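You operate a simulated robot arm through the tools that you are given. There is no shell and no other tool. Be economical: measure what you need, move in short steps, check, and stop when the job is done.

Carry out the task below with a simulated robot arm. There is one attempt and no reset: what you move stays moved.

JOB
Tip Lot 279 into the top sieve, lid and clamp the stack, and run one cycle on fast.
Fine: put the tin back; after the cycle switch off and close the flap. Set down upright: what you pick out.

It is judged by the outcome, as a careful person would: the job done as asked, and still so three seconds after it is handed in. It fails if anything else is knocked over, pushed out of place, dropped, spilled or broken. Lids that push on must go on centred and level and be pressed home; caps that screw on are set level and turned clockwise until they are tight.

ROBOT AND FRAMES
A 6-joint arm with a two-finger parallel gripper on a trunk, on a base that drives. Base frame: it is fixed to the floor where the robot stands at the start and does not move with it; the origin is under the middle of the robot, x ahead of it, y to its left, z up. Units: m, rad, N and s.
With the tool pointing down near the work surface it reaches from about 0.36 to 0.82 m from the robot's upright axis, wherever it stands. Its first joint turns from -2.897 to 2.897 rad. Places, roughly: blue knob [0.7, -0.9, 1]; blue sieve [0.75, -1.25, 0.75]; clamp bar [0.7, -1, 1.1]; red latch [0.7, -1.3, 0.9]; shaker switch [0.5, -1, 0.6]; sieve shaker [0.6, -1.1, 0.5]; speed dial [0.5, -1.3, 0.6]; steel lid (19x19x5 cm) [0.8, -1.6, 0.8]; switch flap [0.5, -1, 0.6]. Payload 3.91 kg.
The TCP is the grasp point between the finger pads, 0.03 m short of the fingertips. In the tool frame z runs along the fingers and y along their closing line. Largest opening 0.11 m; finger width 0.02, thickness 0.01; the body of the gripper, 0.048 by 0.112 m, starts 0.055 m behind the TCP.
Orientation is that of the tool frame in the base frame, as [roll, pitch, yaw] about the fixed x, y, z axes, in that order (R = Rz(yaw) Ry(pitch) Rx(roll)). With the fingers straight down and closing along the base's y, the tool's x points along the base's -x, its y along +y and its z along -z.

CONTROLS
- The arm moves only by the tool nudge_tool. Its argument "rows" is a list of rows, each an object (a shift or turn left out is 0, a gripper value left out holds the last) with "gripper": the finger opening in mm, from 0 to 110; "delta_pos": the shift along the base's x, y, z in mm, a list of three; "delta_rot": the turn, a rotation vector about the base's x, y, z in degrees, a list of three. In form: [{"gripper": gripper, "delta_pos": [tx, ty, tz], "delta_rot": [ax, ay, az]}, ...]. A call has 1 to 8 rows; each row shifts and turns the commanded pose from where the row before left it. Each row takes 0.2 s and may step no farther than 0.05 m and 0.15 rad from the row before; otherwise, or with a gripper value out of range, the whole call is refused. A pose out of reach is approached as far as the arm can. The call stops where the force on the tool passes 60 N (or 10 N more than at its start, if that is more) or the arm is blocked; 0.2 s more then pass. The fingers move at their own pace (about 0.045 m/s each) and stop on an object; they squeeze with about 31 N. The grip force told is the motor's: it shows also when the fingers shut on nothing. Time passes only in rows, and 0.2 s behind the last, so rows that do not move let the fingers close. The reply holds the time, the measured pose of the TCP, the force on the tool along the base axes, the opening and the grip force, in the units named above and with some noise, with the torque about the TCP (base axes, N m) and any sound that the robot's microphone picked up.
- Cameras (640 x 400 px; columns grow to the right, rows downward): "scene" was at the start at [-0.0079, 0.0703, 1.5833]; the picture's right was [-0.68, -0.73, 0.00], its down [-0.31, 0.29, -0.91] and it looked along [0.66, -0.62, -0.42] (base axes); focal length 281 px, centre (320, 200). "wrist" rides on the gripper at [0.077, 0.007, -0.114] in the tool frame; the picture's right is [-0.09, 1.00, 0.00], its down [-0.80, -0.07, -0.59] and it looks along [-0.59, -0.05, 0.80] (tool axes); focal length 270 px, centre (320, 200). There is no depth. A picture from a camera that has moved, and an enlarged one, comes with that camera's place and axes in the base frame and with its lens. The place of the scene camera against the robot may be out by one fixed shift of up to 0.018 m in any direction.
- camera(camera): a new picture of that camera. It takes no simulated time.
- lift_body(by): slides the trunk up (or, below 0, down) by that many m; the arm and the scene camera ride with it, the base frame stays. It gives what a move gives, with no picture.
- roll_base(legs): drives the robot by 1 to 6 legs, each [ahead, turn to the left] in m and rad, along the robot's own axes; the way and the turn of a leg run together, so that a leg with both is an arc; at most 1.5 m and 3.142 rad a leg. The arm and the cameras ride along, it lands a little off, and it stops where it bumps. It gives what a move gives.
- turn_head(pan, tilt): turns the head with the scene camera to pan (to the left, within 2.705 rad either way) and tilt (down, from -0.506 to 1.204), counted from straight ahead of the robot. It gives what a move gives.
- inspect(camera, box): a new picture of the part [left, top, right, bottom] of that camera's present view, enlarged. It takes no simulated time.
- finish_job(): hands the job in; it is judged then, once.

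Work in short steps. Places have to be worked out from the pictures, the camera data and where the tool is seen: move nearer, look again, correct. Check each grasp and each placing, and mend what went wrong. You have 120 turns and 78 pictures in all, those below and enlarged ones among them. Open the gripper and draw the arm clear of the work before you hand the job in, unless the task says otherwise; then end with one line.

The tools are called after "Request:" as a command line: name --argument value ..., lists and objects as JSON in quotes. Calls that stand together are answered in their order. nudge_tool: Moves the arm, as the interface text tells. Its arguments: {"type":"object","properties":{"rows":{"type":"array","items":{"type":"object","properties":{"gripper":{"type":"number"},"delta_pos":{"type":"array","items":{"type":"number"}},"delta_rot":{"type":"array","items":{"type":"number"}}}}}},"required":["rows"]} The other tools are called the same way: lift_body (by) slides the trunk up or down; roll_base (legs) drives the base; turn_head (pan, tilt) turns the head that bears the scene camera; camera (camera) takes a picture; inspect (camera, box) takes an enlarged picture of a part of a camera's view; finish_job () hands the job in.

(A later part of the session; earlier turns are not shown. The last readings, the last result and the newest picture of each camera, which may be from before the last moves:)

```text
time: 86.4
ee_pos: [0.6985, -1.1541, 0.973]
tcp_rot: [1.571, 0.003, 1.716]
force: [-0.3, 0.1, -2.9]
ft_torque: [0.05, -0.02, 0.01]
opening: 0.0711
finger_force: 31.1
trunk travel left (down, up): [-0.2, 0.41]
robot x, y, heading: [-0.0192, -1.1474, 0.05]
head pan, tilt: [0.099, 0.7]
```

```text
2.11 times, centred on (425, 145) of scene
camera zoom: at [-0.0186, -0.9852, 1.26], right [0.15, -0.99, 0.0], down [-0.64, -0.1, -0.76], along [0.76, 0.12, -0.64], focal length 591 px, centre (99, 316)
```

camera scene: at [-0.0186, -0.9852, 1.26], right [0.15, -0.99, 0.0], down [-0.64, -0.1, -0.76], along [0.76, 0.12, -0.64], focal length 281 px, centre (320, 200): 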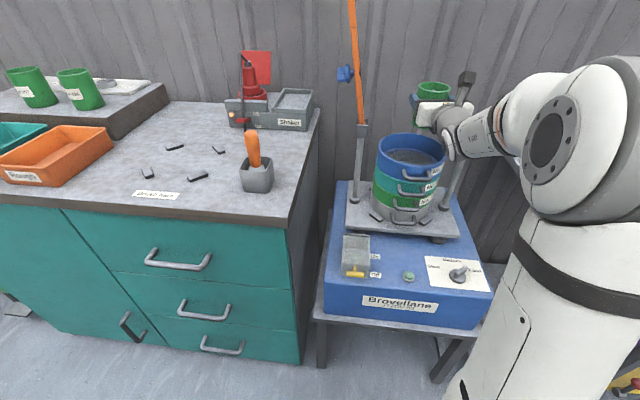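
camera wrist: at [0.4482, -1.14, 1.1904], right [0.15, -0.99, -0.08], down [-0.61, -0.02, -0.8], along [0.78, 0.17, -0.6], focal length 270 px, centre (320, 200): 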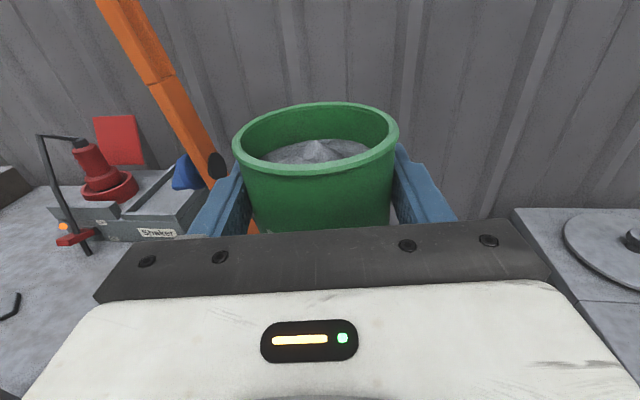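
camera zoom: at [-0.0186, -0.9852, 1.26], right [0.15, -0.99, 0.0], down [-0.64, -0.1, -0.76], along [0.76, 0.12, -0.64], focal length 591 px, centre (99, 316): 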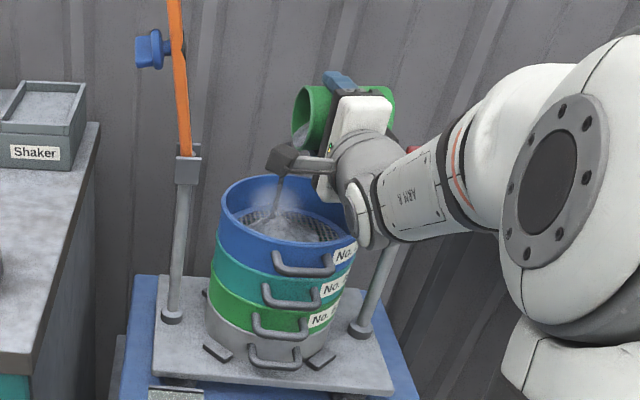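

It's flowing into the sieve. Continue rolling to ~140° and hold.

Request:
nudge_tool --rows '[{"delta_pos": [0, -5, 0], "delta_rot": [-5.9, -0.91, 0]}, {"delta_rot": [-5.9, -0.91, 0]}, {"delta_rot": [-5.9, -0.91, 0]}, {"delta_rot": [-5.9, -0.91, 0]}, {"delta_rot": [-5.9, -0.91, 0]}, {"delta_rot": [-5.9, -0.91, 0]}, {"delta_rot": [-5.9, -0.91, 0]}, {"delta_rot": [-5.9, -0.91, 0]}]'

Request:
nudge_tool --rows '[{}, {}, {}, {}, {}]'

Request:
inspect --camera "scene" --box '[330, 50, 520, 240]'

```text
time: 88.2
ee_pos: [0.6996, -1.1589, 0.9723]
tcp_rot: [1.56, 0.836, 1.712]
force: [-0.9, 0.6, -0.8]
ft_torque: [0.01, -0.01, 0.02]
opening: 0.0708
finger_force: 31.0
trunk travel left (down, up): [-0.2, 0.41]
robot x, y, heading: [-0.0206, -1.1463, 0.053]
head pan, tilt: [0.099, 0.7]
```

```text
time: 89.4
ee_pos: [0.6984, -1.1589, 0.9713]
tcp_rot: [1.562, 0.834, 1.712]
force: [-0.4, -0.9, -0.3]
ft_torque: [0.03, 0.02, -0.02]
opening: 0.0707
finger_force: 31.1
trunk travel left (down, up): [-0.2, 0.41]
robot x, y, heading: [-0.0186, -1.1496, 0.051]
head pan, tilt: [0.099, 0.7]
```

```text
2.11 times, centred on (425, 145) of scene
camera zoom: at [-0.0187, -0.9852, 1.26], right [0.15, -0.99, 0.0], down [-0.64, -0.1, -0.76], along [0.76, 0.12, -0.64], focal length 591 px, centre (99, 316)
```

zoom: 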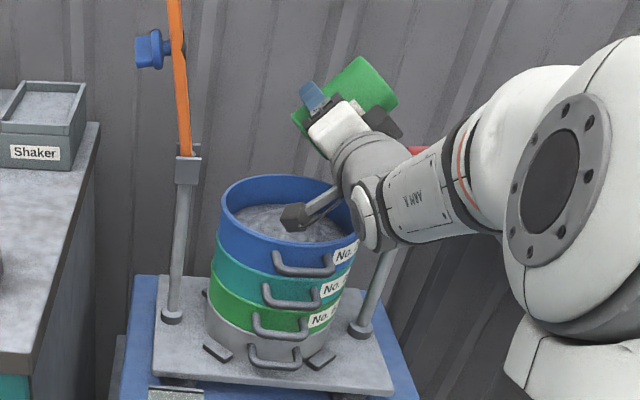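

The weight has dropped to nearly nothing, so the tin is empty. Roll it back upright (rising slightly).

Request:
nudge_tool --rows '[{"delta_pos": [0, 0, 10], "delta_rot": [7.9, 1.22, 0]}, {"delta_pos": [0, 0, 10], "delta_rot": [7.9, 1.22, 0]}, {"delta_pos": [0, 0, 10], "delta_rot": [7.9, 1.22, 0]}, {"delta_pos": [0, 0, 10], "delta_rot": [7.9, 1.22, 0]}, {"delta_pos": [0, 0, 10], "delta_rot": [7.9, 1.22, 0]}, {"delta_pos": [0, 0, 10], "delta_rot": [7.9, 1.22, 0]}, {"delta_pos": [0, 0, 10], "delta_rot": [7.9, 1.22, 0]}, {"delta_pos": [0, 0, 10], "delta_rot": [7.9, 1.22, 0]}]'

Request:
nudge_tool --rows '[{"delta_pos": [-10, 10, 10], "delta_rot": [7.9, 1.22, 0]}, {"delta_pos": [-20, 0, 10], "delta_rot": [7.9, 1.22, 0]}, {"delta_pos": [-20, 10, 10], "delta_rot": [7.9, 1.22, 0]}, {"delta_pos": [-30, 0, 0], "delta_rot": [7.9, 1.22, 0]}, {"delta_pos": [-30, 10, 0], "delta_rot": [7.9, 1.22, 0]}, {"delta_pos": [-30, 10, 0], "delta_rot": [7.9, 1.22, 0]}, {"delta_rot": [7.9, 1.22, 0]}, {"delta_rot": [7.9, 1.22, 0]}]'

Request:
nudge_tool --rows '[{"delta_rot": [7.9, 1.22, 0]}, {}]'

Request:
camera --camera "scene"

Request:
camera --camera "wrist"

```text
time: 91.2
ee_pos: [0.6987, -1.159, 1.0521]
tcp_rot: [1.575, -0.283, 1.716]
force: [0.4, 0.8, -0.4]
ft_torque: [0.02, -0.04, -0.03]
opening: 0.0707
finger_force: 30.7
trunk travel left (down, up): [-0.2, 0.41]
robot x, y, heading: [-0.0213, -1.1533, 0.057]
head pan, tilt: [0.099, 0.7]
```

```text
time: 93.0
ee_pos: [0.5598, -1.1177, 1.0835]
tcp_rot: [1.616, -1.399, 1.675]
force: [0.9, 0.9, -0.7]
ft_torque: [0.01, -0.01, 0.01]
opening: 0.0707
finger_force: 30.3
trunk travel left (down, up): [-0.2, 0.41]
robot x, y, heading: [-0.0204, -1.144, 0.049]
head pan, tilt: [0.099, 0.7]
```

```text
time: 93.6
ee_pos: [0.5597, -1.1189, 1.0824]
tcp_rot: [1.82, -1.538, 1.476]
force: [0.0, -0.7, -0.5]
ft_torque: [-0.02, 0.03, -0.03]
opening: 0.0705
finger_force: 30.2
trunk travel left (down, up): [-0.2, 0.41]
robot x, y, heading: [-0.0197, -1.1474, 0.056]
head pan, tilt: [0.099, 0.7]
```

```text
42 pictures are left
camera scene: at [-0.0189, -0.9852, 1.26], right [0.15, -0.99, 0.0], down [-0.64, -0.1, -0.76], along [0.76, 0.12, -0.64], focal length 281 px, centre (320, 200)
```

scene: 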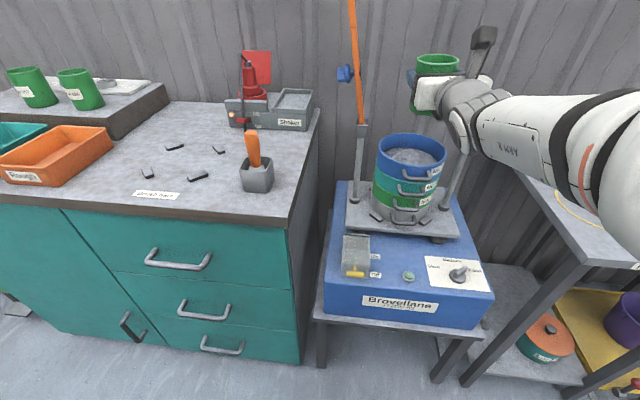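

```text
41 pictures are left
camera wrist: at [0.4491, -1.14, 1.1595], right [0.15, -0.99, -0.06], down [-0.6, -0.05, -0.8], along [0.79, 0.15, -0.6], focal length 270 px, centre (320, 200)
```

wrist: 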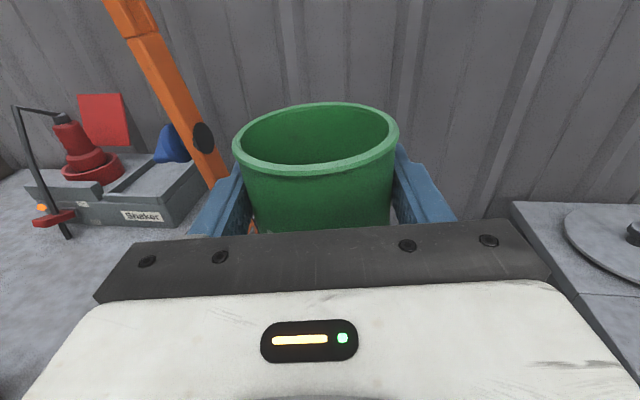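

Tin is empty and upright; no spill visible. Level the last 2°, raise the trunk, and drive back to the tin shelf.

Request:
nudge_tool --rows '[{"delta_rot": [1.7, 0.3, 0]}, {}]'

Request:
lift_body --by 0.1

Request:
roll_base --legs '[[-0.07, 0], [0, 1.518], [1.23, 0], [0, -1.556]]'

Request:
camera --camera "wrist"

```text
time: 94.2
ee_pos: [0.5602, -1.1187, 1.0834]
tcp_rot: [2.848, -1.563, 0.445]
force: [-0.1, -0.1, -1.3]
ft_torque: [-0.03, -0.01, -0.01]
opening: 0.0708
finger_force: 31.6
trunk travel left (down, up): [-0.2, 0.41]
robot x, y, heading: [-0.0189, -1.1489, 0.052]
head pan, tilt: [0.099, 0.7]
```

```text
time: 95.5
ee_pos: [0.5603, -1.1181, 1.182]
tcp_rot: [2.793, -1.562, 0.5]
force: [-0.1, -0.8, -0.3]
ft_torque: [-0.01, -0.01, 0.01]
opening: 0.0706
finger_force: 31.1
trunk travel left (down, up): [-0.3, 0.31]
robot x, y, heading: [-0.0194, -1.1472, 0.05]
head pan, tilt: [0.099, 0.7]
```

```text
time: 109.8
ee_pos: [0.5325, 0.1135, 1.1832]
tcp_rot: [2.795, -1.563, 0.469]
force: [-1.8, 0.0, -0.3]
ft_torque: [-0.02, 0.03, 0.0]
opening: 0.0706
finger_force: 30.9
trunk travel left (down, up): [-0.3, 0.31]
robot x, y, heading: [-0.0457, 0.1124, 0.029]
head pan, tilt: [0.099, 0.7]
```

```text
40 pictures are left
camera wrist: at [0.4209, 0.0923, 1.2596], right [0.12, -0.99, -0.08], down [-0.61, 0.0, -0.8], along [0.79, 0.15, -0.6], focal length 270 px, centre (320, 200)
```

wrist: 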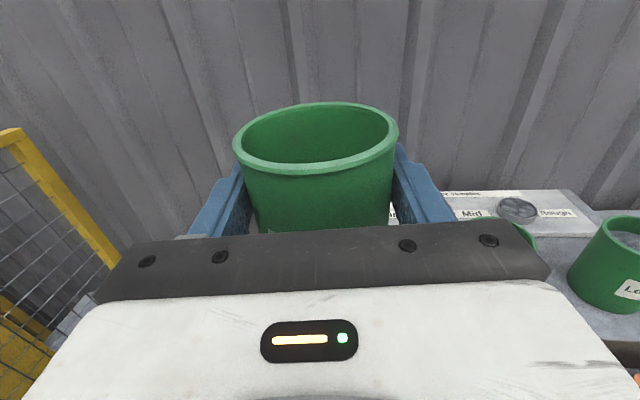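

Move to above the original spot, then lower with the trunk to just above the shelf.

Request:
nudge_tool --rows '[{"delta_pos": [31, -8, 0]}, {"delta_pos": [31, -8, 0]}, {"delta_pos": [31, -8, 0]}, {"delta_pos": [31, -7, 0]}, {}]'

Request:
lift_body --by -0.178

Request:
camera --camera "wrist"

```text
time: 111.0
ee_pos: [0.6585, 0.0793, 1.1841]
tcp_rot: [2.794, -1.561, 0.465]
force: [0.0, 0.4, -1.5]
ft_torque: [-0.02, 0.01, 0.01]
opening: 0.0707
finger_force: 31.7
trunk travel left (down, up): [-0.3, 0.31]
robot x, y, heading: [-0.0479, 0.1087, 0.026]
head pan, tilt: [0.099, 0.7]
```

```text
time: 113.0
ee_pos: [0.6564, 0.0799, 1.0045]
tcp_rot: [2.8, -1.562, 0.461]
force: [0.2, -0.6, -0.5]
ft_torque: [0.01, -0.03, 0.0]
opening: 0.0706
finger_force: 30.8
trunk travel left (down, up): [-0.122, 0.488]
robot x, y, heading: [-0.0486, 0.1123, 0.019]
head pan, tilt: [0.099, 0.7]
```

```text
39 pictures are left
camera wrist: at [0.546, 0.0591, 1.0823], right [0.12, -0.99, -0.08], down [-0.61, 0.0, -0.8], along [0.79, 0.15, -0.6], focal length 270 px, centre (320, 200)
```

wrist: 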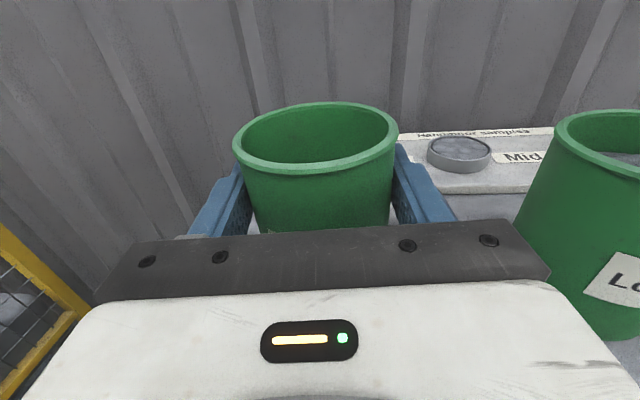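

View matches the original. Lower to touch, slowly.

Request:
nudge_tool --rows '[{"delta_pos": [0, 2, -5]}, {"delta_pos": [0, 1, -3]}, {"delta_pos": [0, 0, -2]}, {}]'

```text
time: 114.0
ee_pos: [0.6566, 0.0834, 0.996]
tcp_rot: [2.787, -1.562, 0.474]
force: [-0.1, -0.1, -0.8]
ft_torque: [0.0, -0.03, 0.0]
opening: 0.0706
finger_force: 30.8
trunk travel left (down, up): [-0.122, 0.488]
robot x, y, heading: [-0.0435, 0.1107, 0.026]
head pan, tilt: [0.099, 0.7]
```

Request:
nudge_tool --rows '[{"delta_pos": [0, 0, -1]}, {"delta_pos": [0, 0, -1]}, {}]'

```text
time: 114.8
ee_pos: [0.6566, 0.0822, 0.9938]
tcp_rot: [2.763, -1.562, 0.498]
force: [1.4, -1.1, 2.4]
ft_torque: [0.02, -0.15, -0.05]
opening: 0.0707
finger_force: 31.2
trunk travel left (down, up): [-0.122, 0.488]
robot x, y, heading: [-0.051, 0.112, 0.033]
head pan, tilt: [0.099, 0.7]
```

Contact felt (+2.4 N). Release and back straight out.

Request:
nudge_tool --rows '[{"gripper": 85}, {"gripper": 110}, {}, {"delta_pos": [-20, 0, 0]}, {"delta_pos": [-40, -4, 0]}, {"delta_pos": [-40, -4, 0]}, {"delta_pos": [-40, -4, 10]}, {"delta_pos": [-10, 0, 40]}]'

Request:
camera --camera "wrist"

```text
time: 116.6
ee_pos: [0.506, 0.0694, 1.0457]
tcp_rot: [2.814, -1.56, 0.449]
force: [1.2, -0.7, 0.3]
ft_torque: [-0.02, -0.01, -0.04]
opening: 0.1099
finger_force: 0.1
trunk travel left (down, up): [-0.122, 0.488]
robot x, y, heading: [-0.0542, 0.1109, 0.028]
head pan, tilt: [0.099, 0.7]
```

```text
38 pictures are left
camera wrist: at [0.395, 0.0486, 1.1216], right [0.12, -0.99, -0.08], down [-0.61, 0.0, -0.8], along [0.79, 0.15, -0.6], focal length 270 px, centre (320, 200)
```

wrist: 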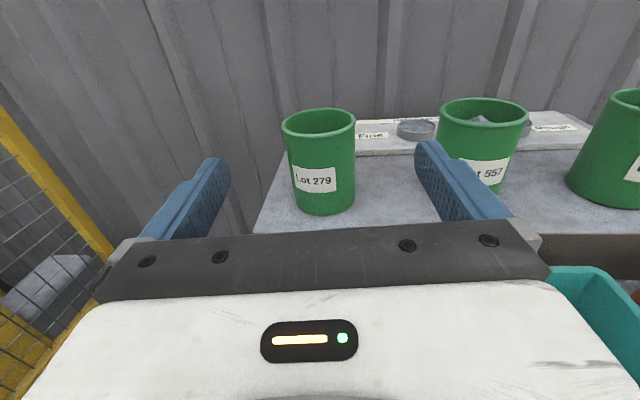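

Tin 279 is back upright in its place. Now pitch the tool down and undo the 180° flip while here, before going for the lid.

Request:
nudge_tool --rows '[{"delta_pos": [-20, 0, 20], "delta_rot": [-1.0, 8.1, 0]}, {"delta_pos": [-20, 0, 20], "delta_rot": [-1.0, 8.1, 0]}, {"delta_pos": [-20, 0, 20], "delta_rot": [-1.0, 8.1, 0]}, {"delta_pos": [-20, 0, 20], "delta_rot": [-1.0, 8.1, 0]}, {"delta_rot": [-1.0, 8.1, 0]}, {"delta_rot": [-1.0, 8.1, 0]}, {"delta_rot": [-1.0, 8.1, 0]}, {"delta_rot": [-1.0, 8.1, 0]}]'

Request:
nudge_tool --rows '[{"delta_rot": [-1.0, 8.1, 0]}, {"delta_rot": [-1.0, 8.1, 0]}, {"delta_rot": [-1.0, 8.1, 0]}, {"delta_rot": [0, 0, 8.4]}, {"delta_rot": [0, 0, 8.4]}, {"delta_rot": [0, 0, 8.4]}, {"delta_rot": [0, 0, 8.4]}, {"delta_rot": [0, 0, 8.4]}]'

Request:
nudge_tool --rows '[{"delta_rot": [0, 0, 8.4]}, {"delta_rot": [0, 0, 8.4]}, {"delta_rot": [0, 0, 8.4]}, {"delta_rot": [0, 0, 8.4]}, {"delta_rot": [0, 0, 8.4]}, {"delta_rot": [0, 0, 8.4]}, {"delta_rot": [0, 0, 8.4]}, {"delta_rot": [0, 0, 8.4]}]'

Request:
nudge_tool --rows '[{"delta_rot": [0, 0, 8.4]}, {"delta_rot": [0, 0, 8.4]}, {"delta_rot": [0, 0, 8.4]}, {"delta_rot": [0, 0, 8.4]}, {"delta_rot": [0, 0, 8.4]}, {"delta_rot": [0, 0, 8.4]}, {}]'

```text
time: 118.4
ee_pos: [0.4269, 0.0707, 1.1231]
tcp_rot: [3.139, -0.422, 0.125]
force: [-0.5, 0.4, 0.4]
ft_torque: [-0.04, -0.07, -0.01]
opening: 0.11
finger_force: 0.1
trunk travel left (down, up): [-0.122, 0.488]
robot x, y, heading: [-0.0493, 0.1083, 0.024]
head pan, tilt: [0.099, 0.7]
```

```text
time: 120.2
ee_pos: [0.416, 0.0711, 1.0753]
tcp_rot: [3.136, 0.004, 0.861]
force: [-0.8, 0.5, 0.1]
ft_torque: [-0.01, -0.04, 0.01]
opening: 0.1101
finger_force: 0.0
out of reach, approached as far as the arm can: row 2, 3
trunk travel left (down, up): [-0.122, 0.488]
robot x, y, heading: [-0.0503, 0.1106, 0.025]
head pan, tilt: [0.099, 0.7]
```

```text
time: 122.0
ee_pos: [0.4162, 0.071, 1.0763]
tcp_rot: [3.139, 0.005, 2.036]
force: [-0.3, 0.1, -0.1]
ft_torque: [-0.01, 0.01, 0.0]
opening: 0.1101
finger_force: 0.0
trunk travel left (down, up): [-0.122, 0.488]
robot x, y, heading: [-0.0473, 0.1092, 0.03]
head pan, tilt: [0.099, 0.7]
```

```text
time: 123.6
ee_pos: [0.4159, 0.0706, 1.0757]
tcp_rot: [3.138, 0.006, 2.913]
force: [0.6, 0.4, 0.6]
ft_torque: [-0.02, -0.01, -0.04]
opening: 0.1099
finger_force: 0.1
trunk travel left (down, up): [-0.122, 0.488]
robot x, y, heading: [-0.0467, 0.1074, 0.023]
head pan, tilt: [0.099, 0.7]
```

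Tool is pointing down again. Drive to a spot between the lid table and the shaker.

Request:
roll_base --legs '[[0, -1.596], [1.2, 0], [0.36, 0], [0, 1.571], [0.1, 0]]'

Request:
turn_head --pan -0.1 --tilt 0.75

Request:
camera --camera "scene"

Request:
camera --camera "wrist"

```text
time: 139.6
ee_pos: [0.5672, -1.4439, 1.0765]
tcp_rot: [3.137, 0.004, 2.888]
force: [-0.3, -0.1, -0.3]
ft_torque: [-0.02, 0.02, -0.03]
opening: 0.1102
finger_force: 0.1
trunk travel left (down, up): [-0.122, 0.488]
robot x, y, heading: [0.1061, -1.4072, 0.014]
head pan, tilt: [0.099, 0.7]
```

```text
time: 140.4
ee_pos: [0.5644, -1.4443, 1.0764]
tcp_rot: [3.138, 0.006, 2.887]
force: [0.1, -0.8, 0.6]
ft_torque: [0.02, -0.02, -0.02]
opening: 0.1103
finger_force: 0.0
trunk travel left (down, up): [-0.122, 0.488]
robot x, y, heading: [0.102, -1.4081, 0.016]
head pan, tilt: [-0.099, 0.75]
```

```text
37 pictures are left
camera scene: at [0.1071, -1.2638, 1.1778], right [-0.09, -1.0, 0.0], down [-0.68, 0.06, -0.73], along [0.73, -0.06, -0.68], focal length 281 px, centre (320, 200)
```

scene: 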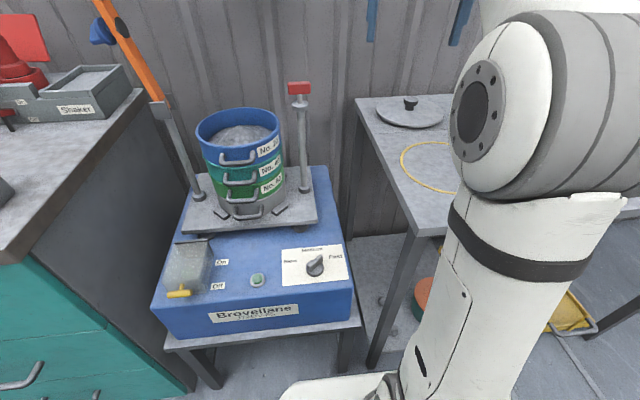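

```text
36 pictures are left
camera wrist: at [0.4932, -1.4185, 1.1893], right [0.34, 0.94, 0.0], down [0.75, -0.27, 0.6], along [0.56, -0.2, -0.8], focal length 270 px, centre (320, 200)
```

wrist: 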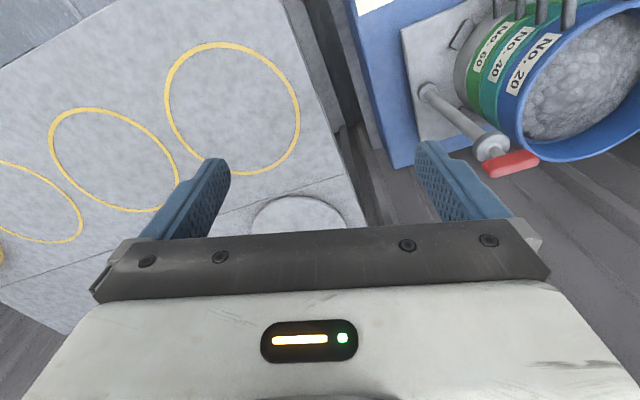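

By triangulation the lid knob is near (0.82, -1.565, 0.85). Move above it and look.

Request:
nudge_tool --rows '[{"delta_pos": [40, -19, -15]}, {"delta_pos": [40, -19, -15]}, {"delta_pos": [40, -19, -15]}, {"delta_pos": [40, -19, -15]}, {"delta_pos": [40, -19, -15]}, {"delta_pos": [30, -19, -15]}]'

Request:
camera --camera "wrist"

```text
time: 141.8
ee_pos: [0.7593, -1.5501, 0.9591]
tcp_rot: [3.138, 0.007, 2.888]
force: [-0.2, -0.2, 1.0]
ft_torque: [-0.04, -0.05, 0.0]
opening: 0.1101
finger_force: 0.0
out of reach, approached as far as the arm can: row 4, 5, 6
trunk travel left (down, up): [-0.122, 0.488]
robot x, y, heading: [0.0999, -1.4078, 0.018]
head pan, tilt: [-0.099, 0.75]
```

```text
35 pictures are left
camera wrist: at [0.6863, -1.5244, 1.0718], right [0.33, 0.94, 0.0], down [0.75, -0.27, 0.6], along [0.57, -0.2, -0.8], focal length 270 px, centre (320, 200)
```

wrist: 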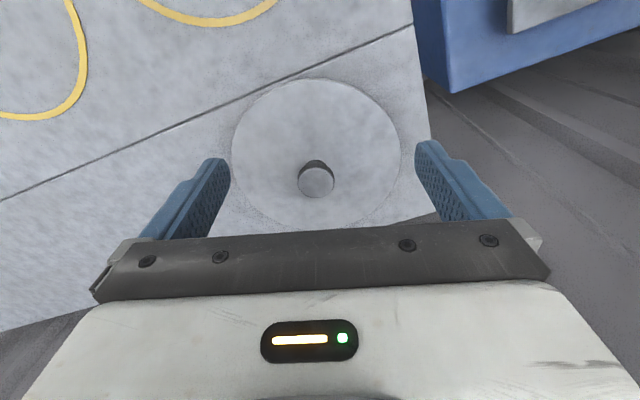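

Knob seen at (0.821, -1.576). The arm runs short with the trunk this low; raise it and then go over the knob.

Request:
lift_body --by 0.2

Request:
nudge_tool --rows '[{"delta_pos": [20, -8, -35]}, {"delta_pos": [20, -8, -35]}, {"delta_pos": [15, -6, -40]}, {"delta_pos": [7, -4, -40]}, {"delta_pos": [0, 0, -40]}, {"gripper": 70}]'

Request:
camera --camera "wrist"

```text
time: 143.9
ee_pos: [0.759, -1.5503, 1.1585]
tcp_rot: [3.139, 0.006, 2.887]
force: [0.5, 0.4, -0.3]
ft_torque: [0.0, 0.01, 0.0]
opening: 0.1099
finger_force: 0.2
trunk travel left (down, up): [-0.322, 0.288]
robot x, y, heading: [0.102, -1.4069, 0.018]
head pan, tilt: [-0.099, 0.75]
```

```text
time: 145.3
ee_pos: [0.8194, -1.5779, 0.9693]
tcp_rot: [3.137, 0.005, 2.889]
force: [0.0, -0.1, 0.0]
ft_torque: [0.02, -0.01, -0.01]
opening: 0.0751
finger_force: 0.0
trunk travel left (down, up): [-0.322, 0.288]
robot x, y, heading: [0.0992, -1.4059, 0.014]
head pan, tilt: [-0.099, 0.75]
```

```text
34 pictures are left
camera wrist: at [0.7467, -1.5518, 1.0825], right [0.33, 0.94, 0.0], down [0.75, -0.27, 0.6], along [0.56, -0.2, -0.8], focal length 270 px, centre (320, 200)
```

wrist: 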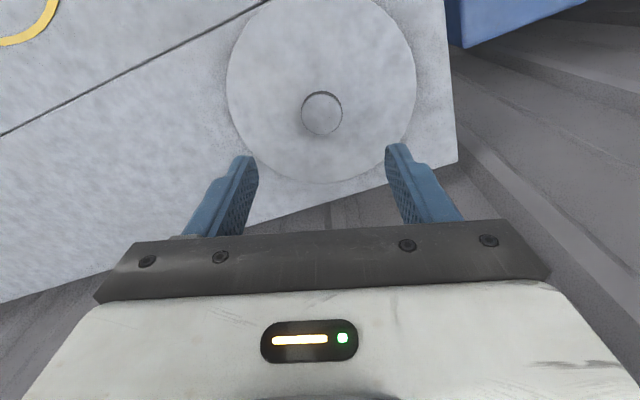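

Knob top centre at (0.8255, -1.5775, 0.837). Descend with tips beside it and close.

Request:
nudge_tool --rows '[{"delta_pos": [6, 0, -40]}, {"delta_pos": [0, 0, -40]}, {"delta_pos": [0, 0, -25]}, {"delta_pos": [0, 0, -10]}, {}]'

Request:
camera --camera "wrist"

```text
time: 146.5
ee_pos: [0.825, -1.576, 0.8533]
tcp_rot: [3.137, 0.004, 2.887]
force: [0.1, -0.4, 0.5]
ft_torque: [0.03, 0.02, 0.04]
opening: 0.07
finger_force: 0.1
trunk travel left (down, up): [-0.322, 0.288]
robot x, y, heading: [0.102, -1.4091, 0.018]
head pan, tilt: [-0.099, 0.75]
```

```text
33 pictures are left
camera wrist: at [0.7538, -1.5499, 0.9648], right [0.33, 0.94, 0.0], down [0.75, -0.27, 0.6], along [0.56, -0.2, -0.8], focal length 270 px, centre (320, 200)
```

wrist: 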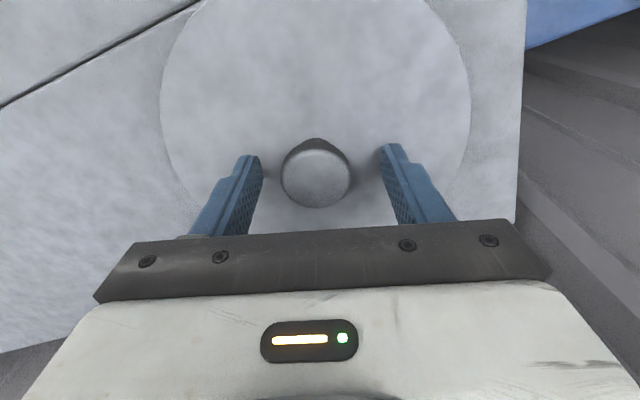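

Centred. Lower 5 mm and grip.

Request:
nudge_tool --rows '[{"delta_pos": [0, -1, -5]}, {"gripper": 25}, {}, {}, {}, {}]'

Request:
nudge_tool --rows '[{"delta_pos": [0, 0, 15]}, {"delta_pos": [0, 0, 30]}, {"delta_pos": [0, 0, 40]}, {"delta_pos": [0, 0, 40]}, {"delta_pos": [-10, 5, 30]}]'

Request:
camera --camera "wrist"

```text
time: 147.9
ee_pos: [0.8247, -1.5752, 0.8485]
tcp_rot: [3.138, 0.006, 2.89]
force: [-0.2, 0.0, -0.3]
ft_torque: [0.01, -0.04, 0.05]
opening: 0.0365
finger_force: 30.9
trunk travel left (down, up): [-0.322, 0.288]
robot x, y, heading: [0.0999, -1.4088, 0.012]
head pan, tilt: [-0.099, 0.75]
```

```text
time: 149.1
ee_pos: [0.8139, -1.5703, 1.0036]
tcp_rot: [3.136, 0.006, 2.889]
force: [0.7, -0.1, -2.5]
ft_torque: [0.0, 0.0, -0.03]
opening: 0.0364
finger_force: 30.7
trunk travel left (down, up): [-0.322, 0.288]
robot x, y, heading: [0.1018, -1.4078, 0.017]
head pan, tilt: [-0.099, 0.75]
```

```text
32 pictures are left
camera wrist: at [0.7427, -1.5453, 1.1159], right [0.33, 0.94, 0.0], down [0.75, -0.27, 0.6], along [0.56, -0.2, -0.8], focal length 270 px, centre (320, 200)
```

wrist: 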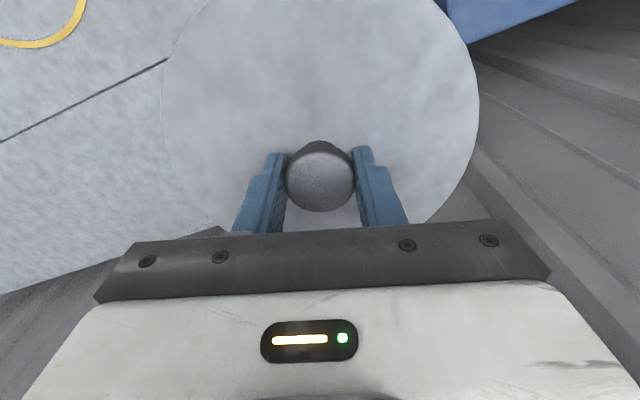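

Lid held level. Carry it at z≈1.05 (clear of the latch post) to above the sieve.

Request:
nudge_tool --rows '[{"delta_pos": [-5, 20, 40]}, {"delta_pos": [-15, 45, 10]}, {"delta_pos": [-15, 46, 0]}, {"delta_pos": [-15, 46, 0]}, {"delta_pos": [-15, 46, 0]}, {"delta_pos": [-15, 46, 0]}, {"delta_pos": [-15, 46, 0]}, {"delta_pos": [-15, 46, 0]}]'

Request:
nudge_tool --rows '[{"delta_pos": [-10, 46, 0]}, {"delta_pos": [-5, 40, -10]}, {"delta_pos": [0, 10, -30]}, {}]'

Request:
turn_head --pan 0.15 --tilt 0.75

Request:
camera --camera "scene"

```text
time: 150.9
ee_pos: [0.7067, -1.2308, 1.0558]
tcp_rot: [3.139, 0.005, 2.889]
force: [-0.6, 0.3, -2.4]
ft_torque: [0.03, 0.01, -0.01]
opening: 0.0365
finger_force: 31.2
trunk travel left (down, up): [-0.322, 0.288]
robot x, y, heading: [0.1003, -1.4075, 0.014]
head pan, tilt: [-0.099, 0.75]
```

```text
time: 151.9
ee_pos: [0.6905, -1.135, 1.0157]
tcp_rot: [3.141, 0.006, 2.888]
force: [-0.2, 0.0, -1.4]
ft_torque: [0.03, 0.04, 0.0]
opening: 0.0364
finger_force: 31.1
trunk travel left (down, up): [-0.322, 0.288]
robot x, y, heading: [0.1029, -1.4075, 0.017]
head pan, tilt: [-0.099, 0.75]
```

```text
time: 152.7
ee_pos: [0.6908, -1.1361, 1.0152]
tcp_rot: [3.139, 0.005, 2.889]
force: [-0.8, -0.2, -2.5]
ft_torque: [0.0, 0.01, 0.03]
opening: 0.0361
finger_force: 30.7
trunk travel left (down, up): [-0.322, 0.288]
robot x, y, heading: [0.1002, -1.4117, 0.015]
head pan, tilt: [0.15, 0.75]
```

```text
31 pictures are left
camera scene: at [0.1066, -1.2431, 1.3777], right [0.16, -0.99, 0.0], down [-0.67, -0.11, -0.73], along [0.72, 0.12, -0.68], focal length 281 px, centre (320, 200)
```

scene: 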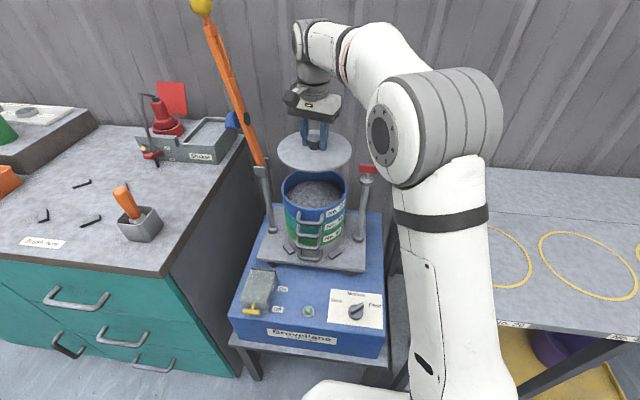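

Zoom to compare the lid's centre with the sieve's.

Request:
inspect --camera "scene" --box '[240, 100, 400, 260]'

```text
2.50 times, centred on (320, 180) of scene
camera zoom: at [0.1066, -1.2431, 1.3777], right [0.16, -0.99, 0.0], down [-0.67, -0.11, -0.73], along [0.72, 0.12, -0.68], focal length 702 px, centre (320, 250)
```

zoom: 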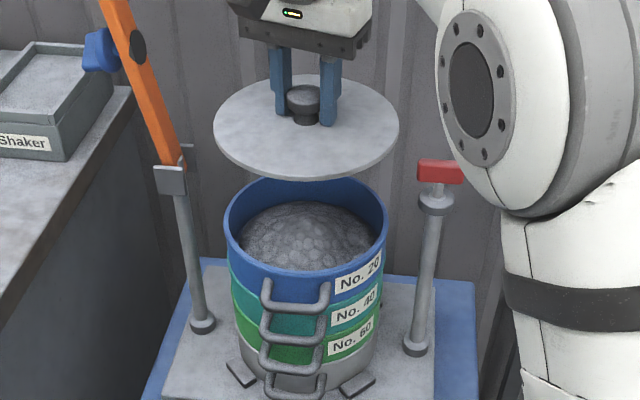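

Estimated sieve centre ≈ (0.672, -1.138). Shift and lower to ~2 cm above the rim, then compare again.

Request:
nudge_tool --rows '[{"delta_pos": [-8, -1, -30]}, {"delta_pos": [-8, 0, -25]}, {"delta_pos": [0, 0, -15]}, {}]'

Request:
inspect --camera "scene" --box '[240, 100, 400, 260]'

```text
time: 153.7
ee_pos: [0.676, -1.1376, 0.9439]
tcp_rot: [3.139, 0.006, 2.891]
force: [-0.2, -0.3, -2.5]
ft_torque: [-0.03, 0.01, 0.02]
opening: 0.0366
finger_force: 31.6
trunk travel left (down, up): [-0.322, 0.288]
robot x, y, heading: [0.099, -1.4044, 0.017]
head pan, tilt: [0.15, 0.75]
```

```text
2.50 times, centred on (320, 180) of scene
camera zoom: at [0.1067, -1.243, 1.3777], right [0.16, -0.99, 0.0], down [-0.67, -0.11, -0.73], along [0.72, 0.12, -0.68], focal length 702 px, centre (320, 250)
```

zoom: 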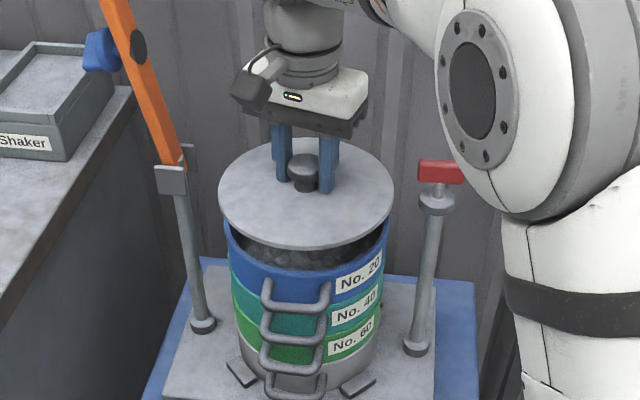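

Laterally centred (both at column 306). Descend in small steps watching force.

Request:
nudge_tool --rows '[{"delta_pos": [0, 0, -5]}, {"delta_pos": [0, 0, -5]}, {"delta_pos": [0, 0, -4]}, {}]'

Request:
nudge_tool --rows '[{"delta_pos": [0, 0, -4]}, {"delta_pos": [0, 0, -4]}, {}]'

Request:
inspect --camera "scene" --box '[270, 150, 370, 250]'

```text
time: 154.7
ee_pos: [0.676, -1.1372, 0.9312]
tcp_rot: [3.14, 0.006, 2.888]
force: [-0.6, -0.8, -2.5]
ft_torque: [0.01, -0.03, -0.04]
opening: 0.0364
finger_force: 30.7
trunk travel left (down, up): [-0.322, 0.288]
robot x, y, heading: [0.1023, -1.4097, 0.014]
head pan, tilt: [0.15, 0.75]
```

```text
time: 155.5
ee_pos: [0.6751, -1.1368, 0.9207]
tcp_rot: [3.14, 0.005, 2.889]
force: [-0.2, 0.3, -2.5]
ft_torque: [0.0, -0.01, -0.01]
opening: 0.0363
finger_force: 31.0
trunk travel left (down, up): [-0.322, 0.288]
robot x, y, heading: [0.1019, -1.4066, 0.013]
head pan, tilt: [0.15, 0.75]
```

```text
4.00 times, centred on (320, 200) of scene
camera zoom: at [0.1066, -1.2431, 1.3777], right [0.16, -0.99, 0.0], down [-0.67, -0.11, -0.73], along [0.72, 0.12, -0.68], focal length 1122 px, centre (320, 200)
```

zoom: 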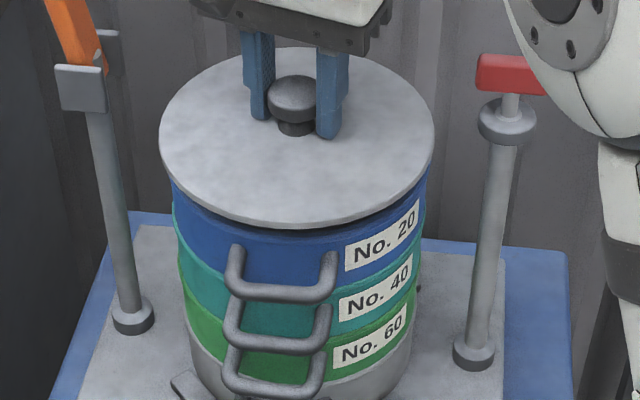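

Nearly down and centred within ~1 mm side to side. Continue gently.

Request:
nudge_tool --rows '[{"delta_pos": [0, 0, -3]}, {"delta_pos": [0, 0, -3]}, {}]'

Request:
nudge_tool --rows '[{"delta_pos": [0, 0, -3]}, {"delta_pos": [0, 0, -3]}, {}]'

Request:
inspect --camera "scene" --box '[270, 150, 370, 250]'

```text
time: 156.3
ee_pos: [0.6746, -1.1351, 0.9168]
tcp_rot: [3.141, 0.003, 2.889]
force: [-0.1, 1.1, -1.8]
ft_torque: [0.0, -0.01, 0.01]
opening: 0.0364
finger_force: 31.3
trunk travel left (down, up): [-0.322, 0.288]
robot x, y, heading: [0.1061, -1.4096, 0.014]
head pan, tilt: [0.15, 0.75]
```

```text
time: 157.1
ee_pos: [0.6772, -1.1367, 0.9087]
tcp_rot: [3.139, 0.004, 2.89]
force: [-0.2, 0.1, -1.9]
ft_torque: [-0.01, -0.01, 0.01]
opening: 0.0365
finger_force: 31.1
trunk travel left (down, up): [-0.322, 0.288]
robot x, y, heading: [0.1043, -1.4081, 0.014]
head pan, tilt: [0.15, 0.75]
```

```text
4.00 times, centred on (320, 200) of scene
camera zoom: at [0.1066, -1.2431, 1.3777], right [0.16, -0.99, 0.0], down [-0.67, -0.11, -0.73], along [0.72, 0.12, -0.68], focal length 1122 px, centre (320, 200)
```

zoom: 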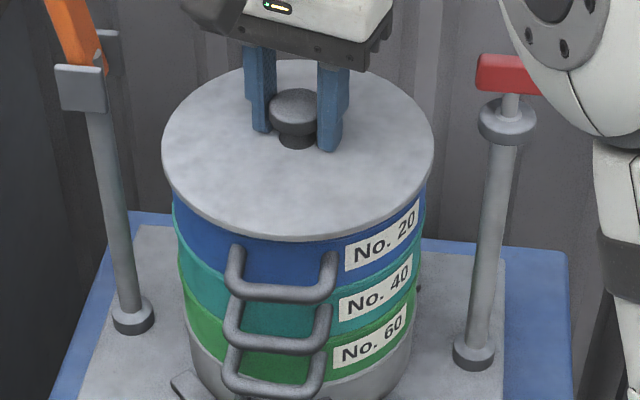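

Almost seated; continue in 2–3 mm steps.

Request:
nudge_tool --rows '[{"delta_pos": [0, 0, -3]}, {"delta_pos": [0, 0, -2]}, {}]'

Request:
nudge_tool --rows '[{"delta_pos": [0, 0, -2]}, {"delta_pos": [0, 0, -2]}, {}]'

```text
time: 157.9
ee_pos: [0.6747, -1.1374, 0.9064]
tcp_rot: [3.139, 0.006, 2.887]
force: [0.5, 0.4, 4.9]
ft_torque: [-0.33, 0.29, 0.02]
opening: 0.0361
finger_force: 30.9
trunk travel left (down, up): [-0.322, 0.288]
robot x, y, heading: [0.1006, -1.413, 0.013]
head pan, tilt: [0.15, 0.75]
```

```text
time: 158.7
ee_pos: [0.6762, -1.137, 0.9019]
tcp_rot: [3.137, 0.008, 2.888]
force: [3.9, -1.2, 13.0]
ft_torque: [-0.4, 0.75, 0.15]
opening: 0.0364
finger_force: 31.6
trunk travel left (down, up): [-0.322, 0.288]
robot x, y, heading: [0.1012, -1.4123, 0.014]
head pan, tilt: [0.15, 0.75]
```

Contact is on the near side (torque suggests the lid sits slightly too near). Ease up, shift 3 mm outwards, try again.

Request:
nudge_tool --rows '[{"delta_pos": [0, 0, 4]}, {"delta_pos": [3, 1, 0]}, {"delta_pos": [0, 0, -3]}, {"delta_pos": [0, 0, -2]}, {}]'

Request:
inspect --camera "scene" --box '[270, 150, 370, 250]'

```text
time: 159.9
ee_pos: [0.678, -1.1336, 0.8992]
tcp_rot: [3.138, 0.005, 2.889]
force: [-2.6, -2.0, 10.4]
ft_torque: [-0.22, 0.98, 0.06]
opening: 0.0365
finger_force: 31.1
trunk travel left (down, up): [-0.322, 0.288]
robot x, y, heading: [0.1046, -1.4082, 0.016]
head pan, tilt: [0.15, 0.75]
```

```text
4.00 times, centred on (320, 200) of scene
camera zoom: at [0.1053, -1.2437, 1.3779], right [0.16, -0.99, 0.0], down [-0.67, -0.11, -0.73], along [0.72, 0.12, -0.68], focal length 1122 px, centre (320, 200)
```

zoom: 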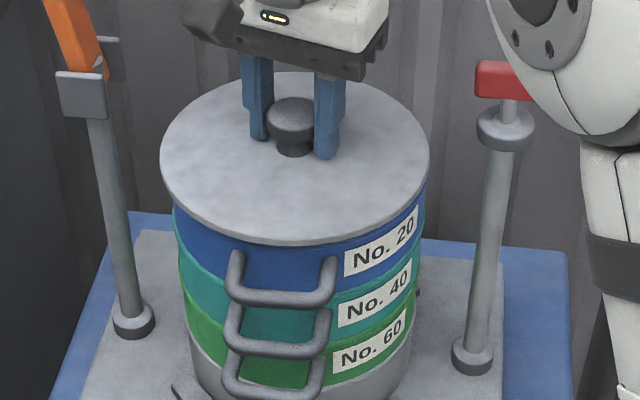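

Progress (3 mm lower). Slight correction in y (-2 mm) and press down further.

Request:
nudge_tool --rows '[{"delta_pos": [0, 0, 2]}, {"delta_pos": [0, -2, 0]}, {"delta_pos": [0, 0, -3]}, {"delta_pos": [0, 0, -2]}, {}]'

Request:
nudge_tool --rows '[{"delta_pos": [0, 0, -2]}, {"delta_pos": [0, 0, -2]}, {}]'

```text
time: 161.1
ee_pos: [0.6788, -1.1363, 0.8973]
tcp_rot: [3.136, 0.008, 2.889]
force: [5.4, 6.9, 15.9]
ft_torque: [-0.07, 0.67, -0.07]
opening: 0.0367
finger_force: 31.1
trunk travel left (down, up): [-0.322, 0.288]
robot x, y, heading: [0.1022, -1.4085, 0.01]
head pan, tilt: [0.15, 0.75]
```

```text
time: 161.9
ee_pos: [0.6801, -1.1365, 0.8941]
tcp_rot: [3.137, 0.009, 2.889]
force: [9.9, 7.5, 26.4]
ft_torque: [-0.12, 0.22, -0.02]
opening: 0.0366
finger_force: 31.4
trunk travel left (down, up): [-0.322, 0.288]
robot x, y, heading: [0.1015, -1.4097, 0.014]
head pan, tilt: [0.15, 0.75]
```

It's sliding in with side load toward +x/+y. Follow that a little and keep pressing.

Request:
nudge_tool --rows '[{"delta_pos": [2, 2, -1]}, {"delta_pos": [0, 0, -2]}, {"delta_pos": [0, 0, -2]}, {}]'

Request:
inspect --camera "scene" --box '[270, 150, 370, 250]'

```text
time: 162.9
ee_pos: [0.6794, -1.135, 0.8907]
tcp_rot: [3.135, 0.008, 2.889]
force: [4.3, -1.8, 38.3]
ft_torque: [-0.23, 0.69, 0.03]
opening: 0.0366
finger_force: 31.3
trunk travel left (down, up): [-0.322, 0.288]
robot x, y, heading: [0.1029, -1.4125, 0.013]
head pan, tilt: [0.15, 0.75]
```

```text
4.00 times, centred on (320, 200) of scene
camera zoom: at [0.1036, -1.2448, 1.3782], right [0.16, -0.99, 0.0], down [-0.67, -0.11, -0.73], along [0.72, 0.12, -0.68], focal length 1122 px, centre (320, 200)
```

zoom: 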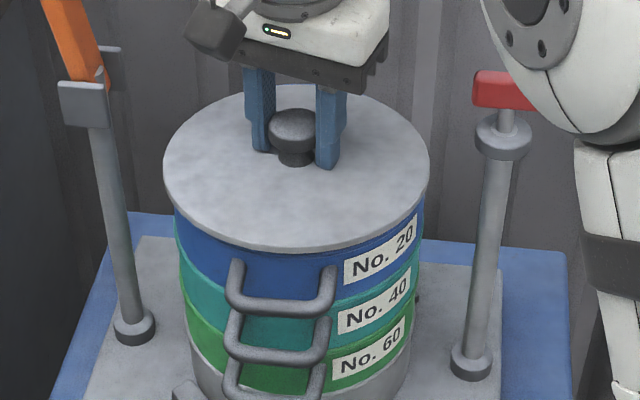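

Still sinking under ~38 N. Keep pressing until z stops changing.

Request:
nudge_tool --rows '[{"delta_pos": [0, 0, -2]}, {"delta_pos": [0, 0, -2]}, {}]'

Request:
nudge_tool --rows '[{"delta_pos": [0, 0, -2]}, {"delta_pos": [0, 0, -2]}, {}]'

```text
time: 163.7
ee_pos: [0.6795, -1.1353, 0.8901]
tcp_rot: [3.131, 0.014, 2.888]
force: [1.5, -0.7, 56.0]
ft_torque: [-0.61, 1.29, -0.09]
opening: 0.0368
finger_force: 31.3
trunk travel left (down, up): [-0.322, 0.288]
robot x, y, heading: [0.1025, -1.4094, 0.013]
head pan, tilt: [0.15, 0.75]
```

```text
time: 164.2
ee_pos: [0.6858, -1.1337, 0.8899]
tcp_rot: [3.125, 0.022, 2.888]
force: [7.4, 3.0, 21.9]
ft_torque: [-0.3, -0.83, 0.01]
opening: 0.0366
finger_force: 31.2
trunk travel left (down, up): [-0.322, 0.288]
robot x, y, heading: [0.1002, -1.4058, 0.016]
head pan, tilt: [0.15, 0.75]
stopped in row 2: the force on the tool passed its limit at 68 N (the readings are from after the stop); the commanded pose is now the measured one
```

z stopped at 0.890 under 56–68 N: pressed home, though the fingers shifted a little on the knob. Release and look.

Request:
nudge_tool --rows '[{"gripper": 70}, {}, {}, {"delta_pos": [0, 0, 30]}, {"delta_pos": [-10, -20, 40]}, {"delta_pos": [-20, -40, 20]}, {"delta_pos": [-20, -40, 20]}, {"delta_pos": [-20, -40, 20]}]'

Request:
inspect --camera "scene" --box '[220, 100, 400, 260]'

Request:
camera --camera "wrist"

```text
time: 166.0
ee_pos: [0.6137, -1.2725, 1.0151]
tcp_rot: [3.13, 0.014, 2.888]
force: [0.4, 0.6, -0.3]
ft_torque: [-0.03, 0.03, -0.01]
opening: 0.07
finger_force: 0.0
trunk travel left (down, up): [-0.322, 0.288]
robot x, y, heading: [0.1049, -1.4105, 0.014]
head pan, tilt: [0.15, 0.75]
```

```text
2.50 times, centred on (310, 180) of scene
camera zoom: at [0.1062, -1.2432, 1.3777], right [0.16, -0.99, 0.0], down [-0.67, -0.11, -0.73], along [0.72, 0.12, -0.68], focal length 702 px, centre (345, 250)
```

zoom: 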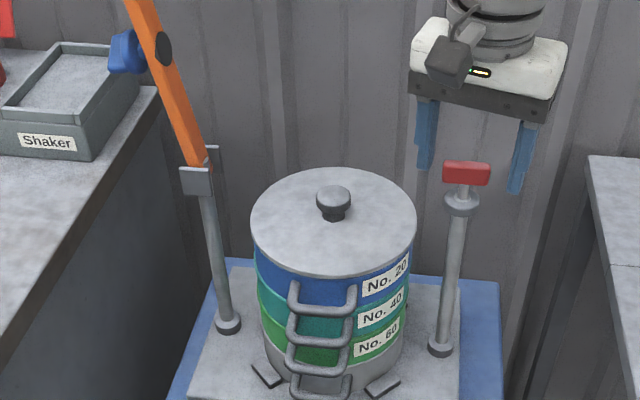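

```text
23 pictures are left
camera wrist: at [0.5397, -1.2483, 1.1287], right [0.34, 0.94, 0.01], down [0.75, -0.27, 0.6], along [0.57, -0.19, -0.8], focal length 270 px, centre (320, 200)
```

wrist: 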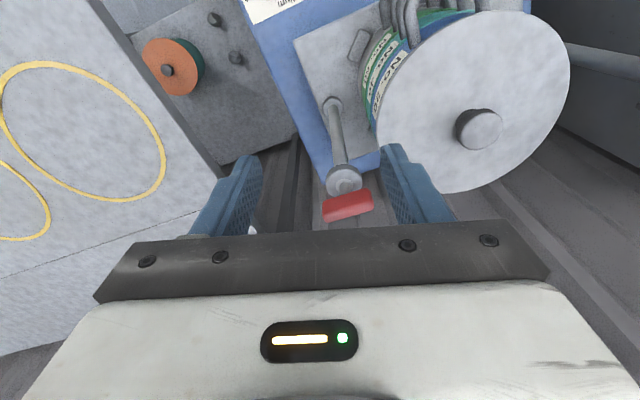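

Lid is on, centred and level. Next the clamp bar: its ball is near (0.69, -0.92, 1.28), hinge (0.69, -0.997, 0.915). I raise the trunk, turn the tool so the fingers close along x, and approach from above.

Request:
lift_body --by 0.18

Request:
nudge_tool --rows '[{"delta_pos": [0, 0, 45], "delta_rot": [0, 0, -8.4]}, {"delta_pos": [0, 0, 45], "delta_rot": [0, 0, -8.4]}, {"delta_pos": [0, 0, 45], "delta_rot": [0, 0, -8.4]}, {"delta_pos": [0, 0, 45], "delta_rot": [0, 0, -8.4]}, {"delta_pos": [5, 40, 10], "delta_rot": [0, 0, -8.4]}, {"delta_pos": [5, 40, 0], "delta_rot": [0, 0, -8.4]}, {"delta_pos": [5, 40, 0], "delta_rot": [0, 0, -8.4]}, {"delta_pos": [5, 40, 0], "delta_rot": [0, 0, -8.4]}]'

Request:
nudge_tool --rows '[{"delta_pos": [5, 45, 0], "delta_rot": [0, 0, -8.4]}, {"delta_pos": [10, 45, 0]}, {"delta_pos": [15, 30, 0]}, {}]'

Request:
camera --camera "wrist"

```text
time: 168.0
ee_pos: [0.6136, -1.2726, 1.1965]
tcp_rot: [3.13, 0.013, 2.889]
force: [0.3, 0.5, 0.2]
ft_torque: [0.0, -0.01, 0.02]
opening: 0.0696
finger_force: 0.1
trunk travel left (down, up): [-0.502, 0.108]
robot x, y, heading: [0.1004, -1.4082, 0.012]
head pan, tilt: [0.15, 0.75]
```

```text
time: 169.8
ee_pos: [0.633, -1.1119, 1.3837]
tcp_rot: [3.133, 0.014, 1.714]
force: [0.9, 0.0, -0.2]
ft_torque: [-0.05, 0.03, 0.0]
opening: 0.0703
finger_force: 0.1
trunk travel left (down, up): [-0.502, 0.108]
robot x, y, heading: [0.1031, -1.4088, 0.014]
head pan, tilt: [0.15, 0.75]
```

```text
time: 170.8
ee_pos: [0.6332, -1.0285, 1.3457]
tcp_rot: [3.129, 0.01, 1.569]
force: [-0.1, -0.4, 0.0]
ft_torque: [0.0, 0.04, 0.02]
opening: 0.0702
finger_force: 0.1
out of reach, approached as far as the arm can: row 1, 2, 3
trunk travel left (down, up): [-0.502, 0.108]
robot x, y, heading: [0.1006, -1.4076, 0.01]
head pan, tilt: [0.15, 0.75]
```

```text
22 pictures are left
camera wrist: at [0.6395, -0.9497, 1.4585], right [1.0, -0.09, 0.01], down [-0.08, -0.79, 0.6], along [-0.04, -0.6, -0.8], focal length 270 px, centre (320, 200)
```

wrist: 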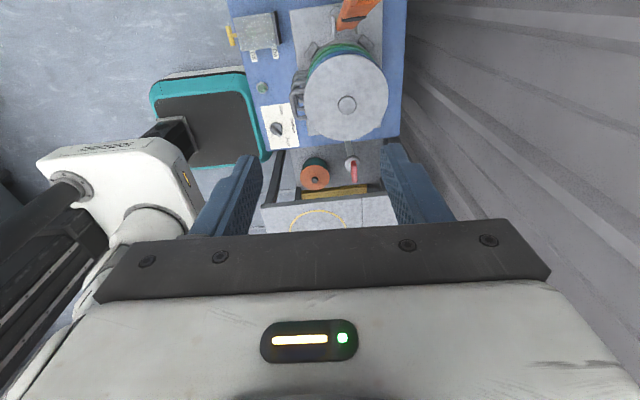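

Out of reach from here at that height. I'll retract the arm and move the base ~0.3 m left.

Request:
nudge_tool --rows '[{"delta_pos": [-30, -35, 0]}, {"delta_pos": [-30, -35, 0]}, {"delta_pos": [-30, -35, 0]}, {"delta_pos": [-30, -35, 0]}, {"delta_pos": [-30, -35, 0]}]'

Request:
roll_base --legs '[[-0.1, 0], [0, 1.558], [0.34, 0], [0, -1.571], [0.1, 0]]'

```text
time: 172.0
ee_pos: [0.4769, -1.2009, 1.3482]
tcp_rot: [3.132, 0.013, 1.569]
force: [-0.1, 0.0, -0.6]
ft_torque: [0.01, 0.01, -0.03]
opening: 0.0699
finger_force: 0.0
trunk travel left (down, up): [-0.502, 0.108]
robot x, y, heading: [0.0999, -1.4072, 0.012]
head pan, tilt: [0.15, 0.75]
```

```text
time: 183.3
ee_pos: [0.4716, -0.8318, 1.3465]
tcp_rot: [3.132, 0.013, 1.599]
force: [1.6, 0.4, -1.0]
ft_torque: [0.0, 0.07, -0.02]
opening: 0.07
finger_force: 0.1
trunk travel left (down, up): [-0.502, 0.108]
robot x, y, heading: [0.1009, -1.0393, 0.027]
head pan, tilt: [0.15, 0.75]
```

Take a wrist picture; the ball should be at its right edge.

Request:
camera --camera "wrist"

```text
21 pictures are left
camera wrist: at [0.4761, -0.753, 1.4589], right [1.0, -0.06, 0.01], down [-0.05, -0.79, 0.61], along [-0.03, -0.6, -0.8], focal length 270 px, centre (320, 200)
```

wrist: 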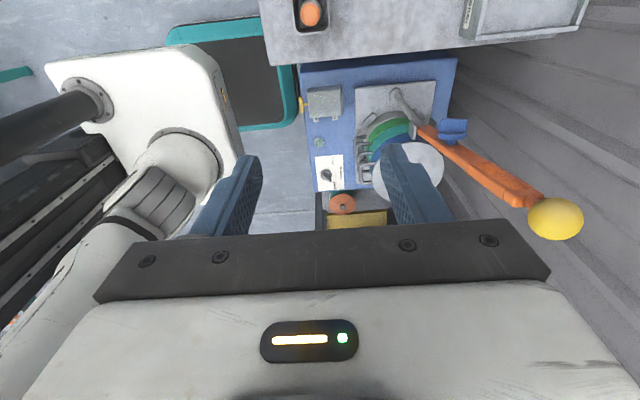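

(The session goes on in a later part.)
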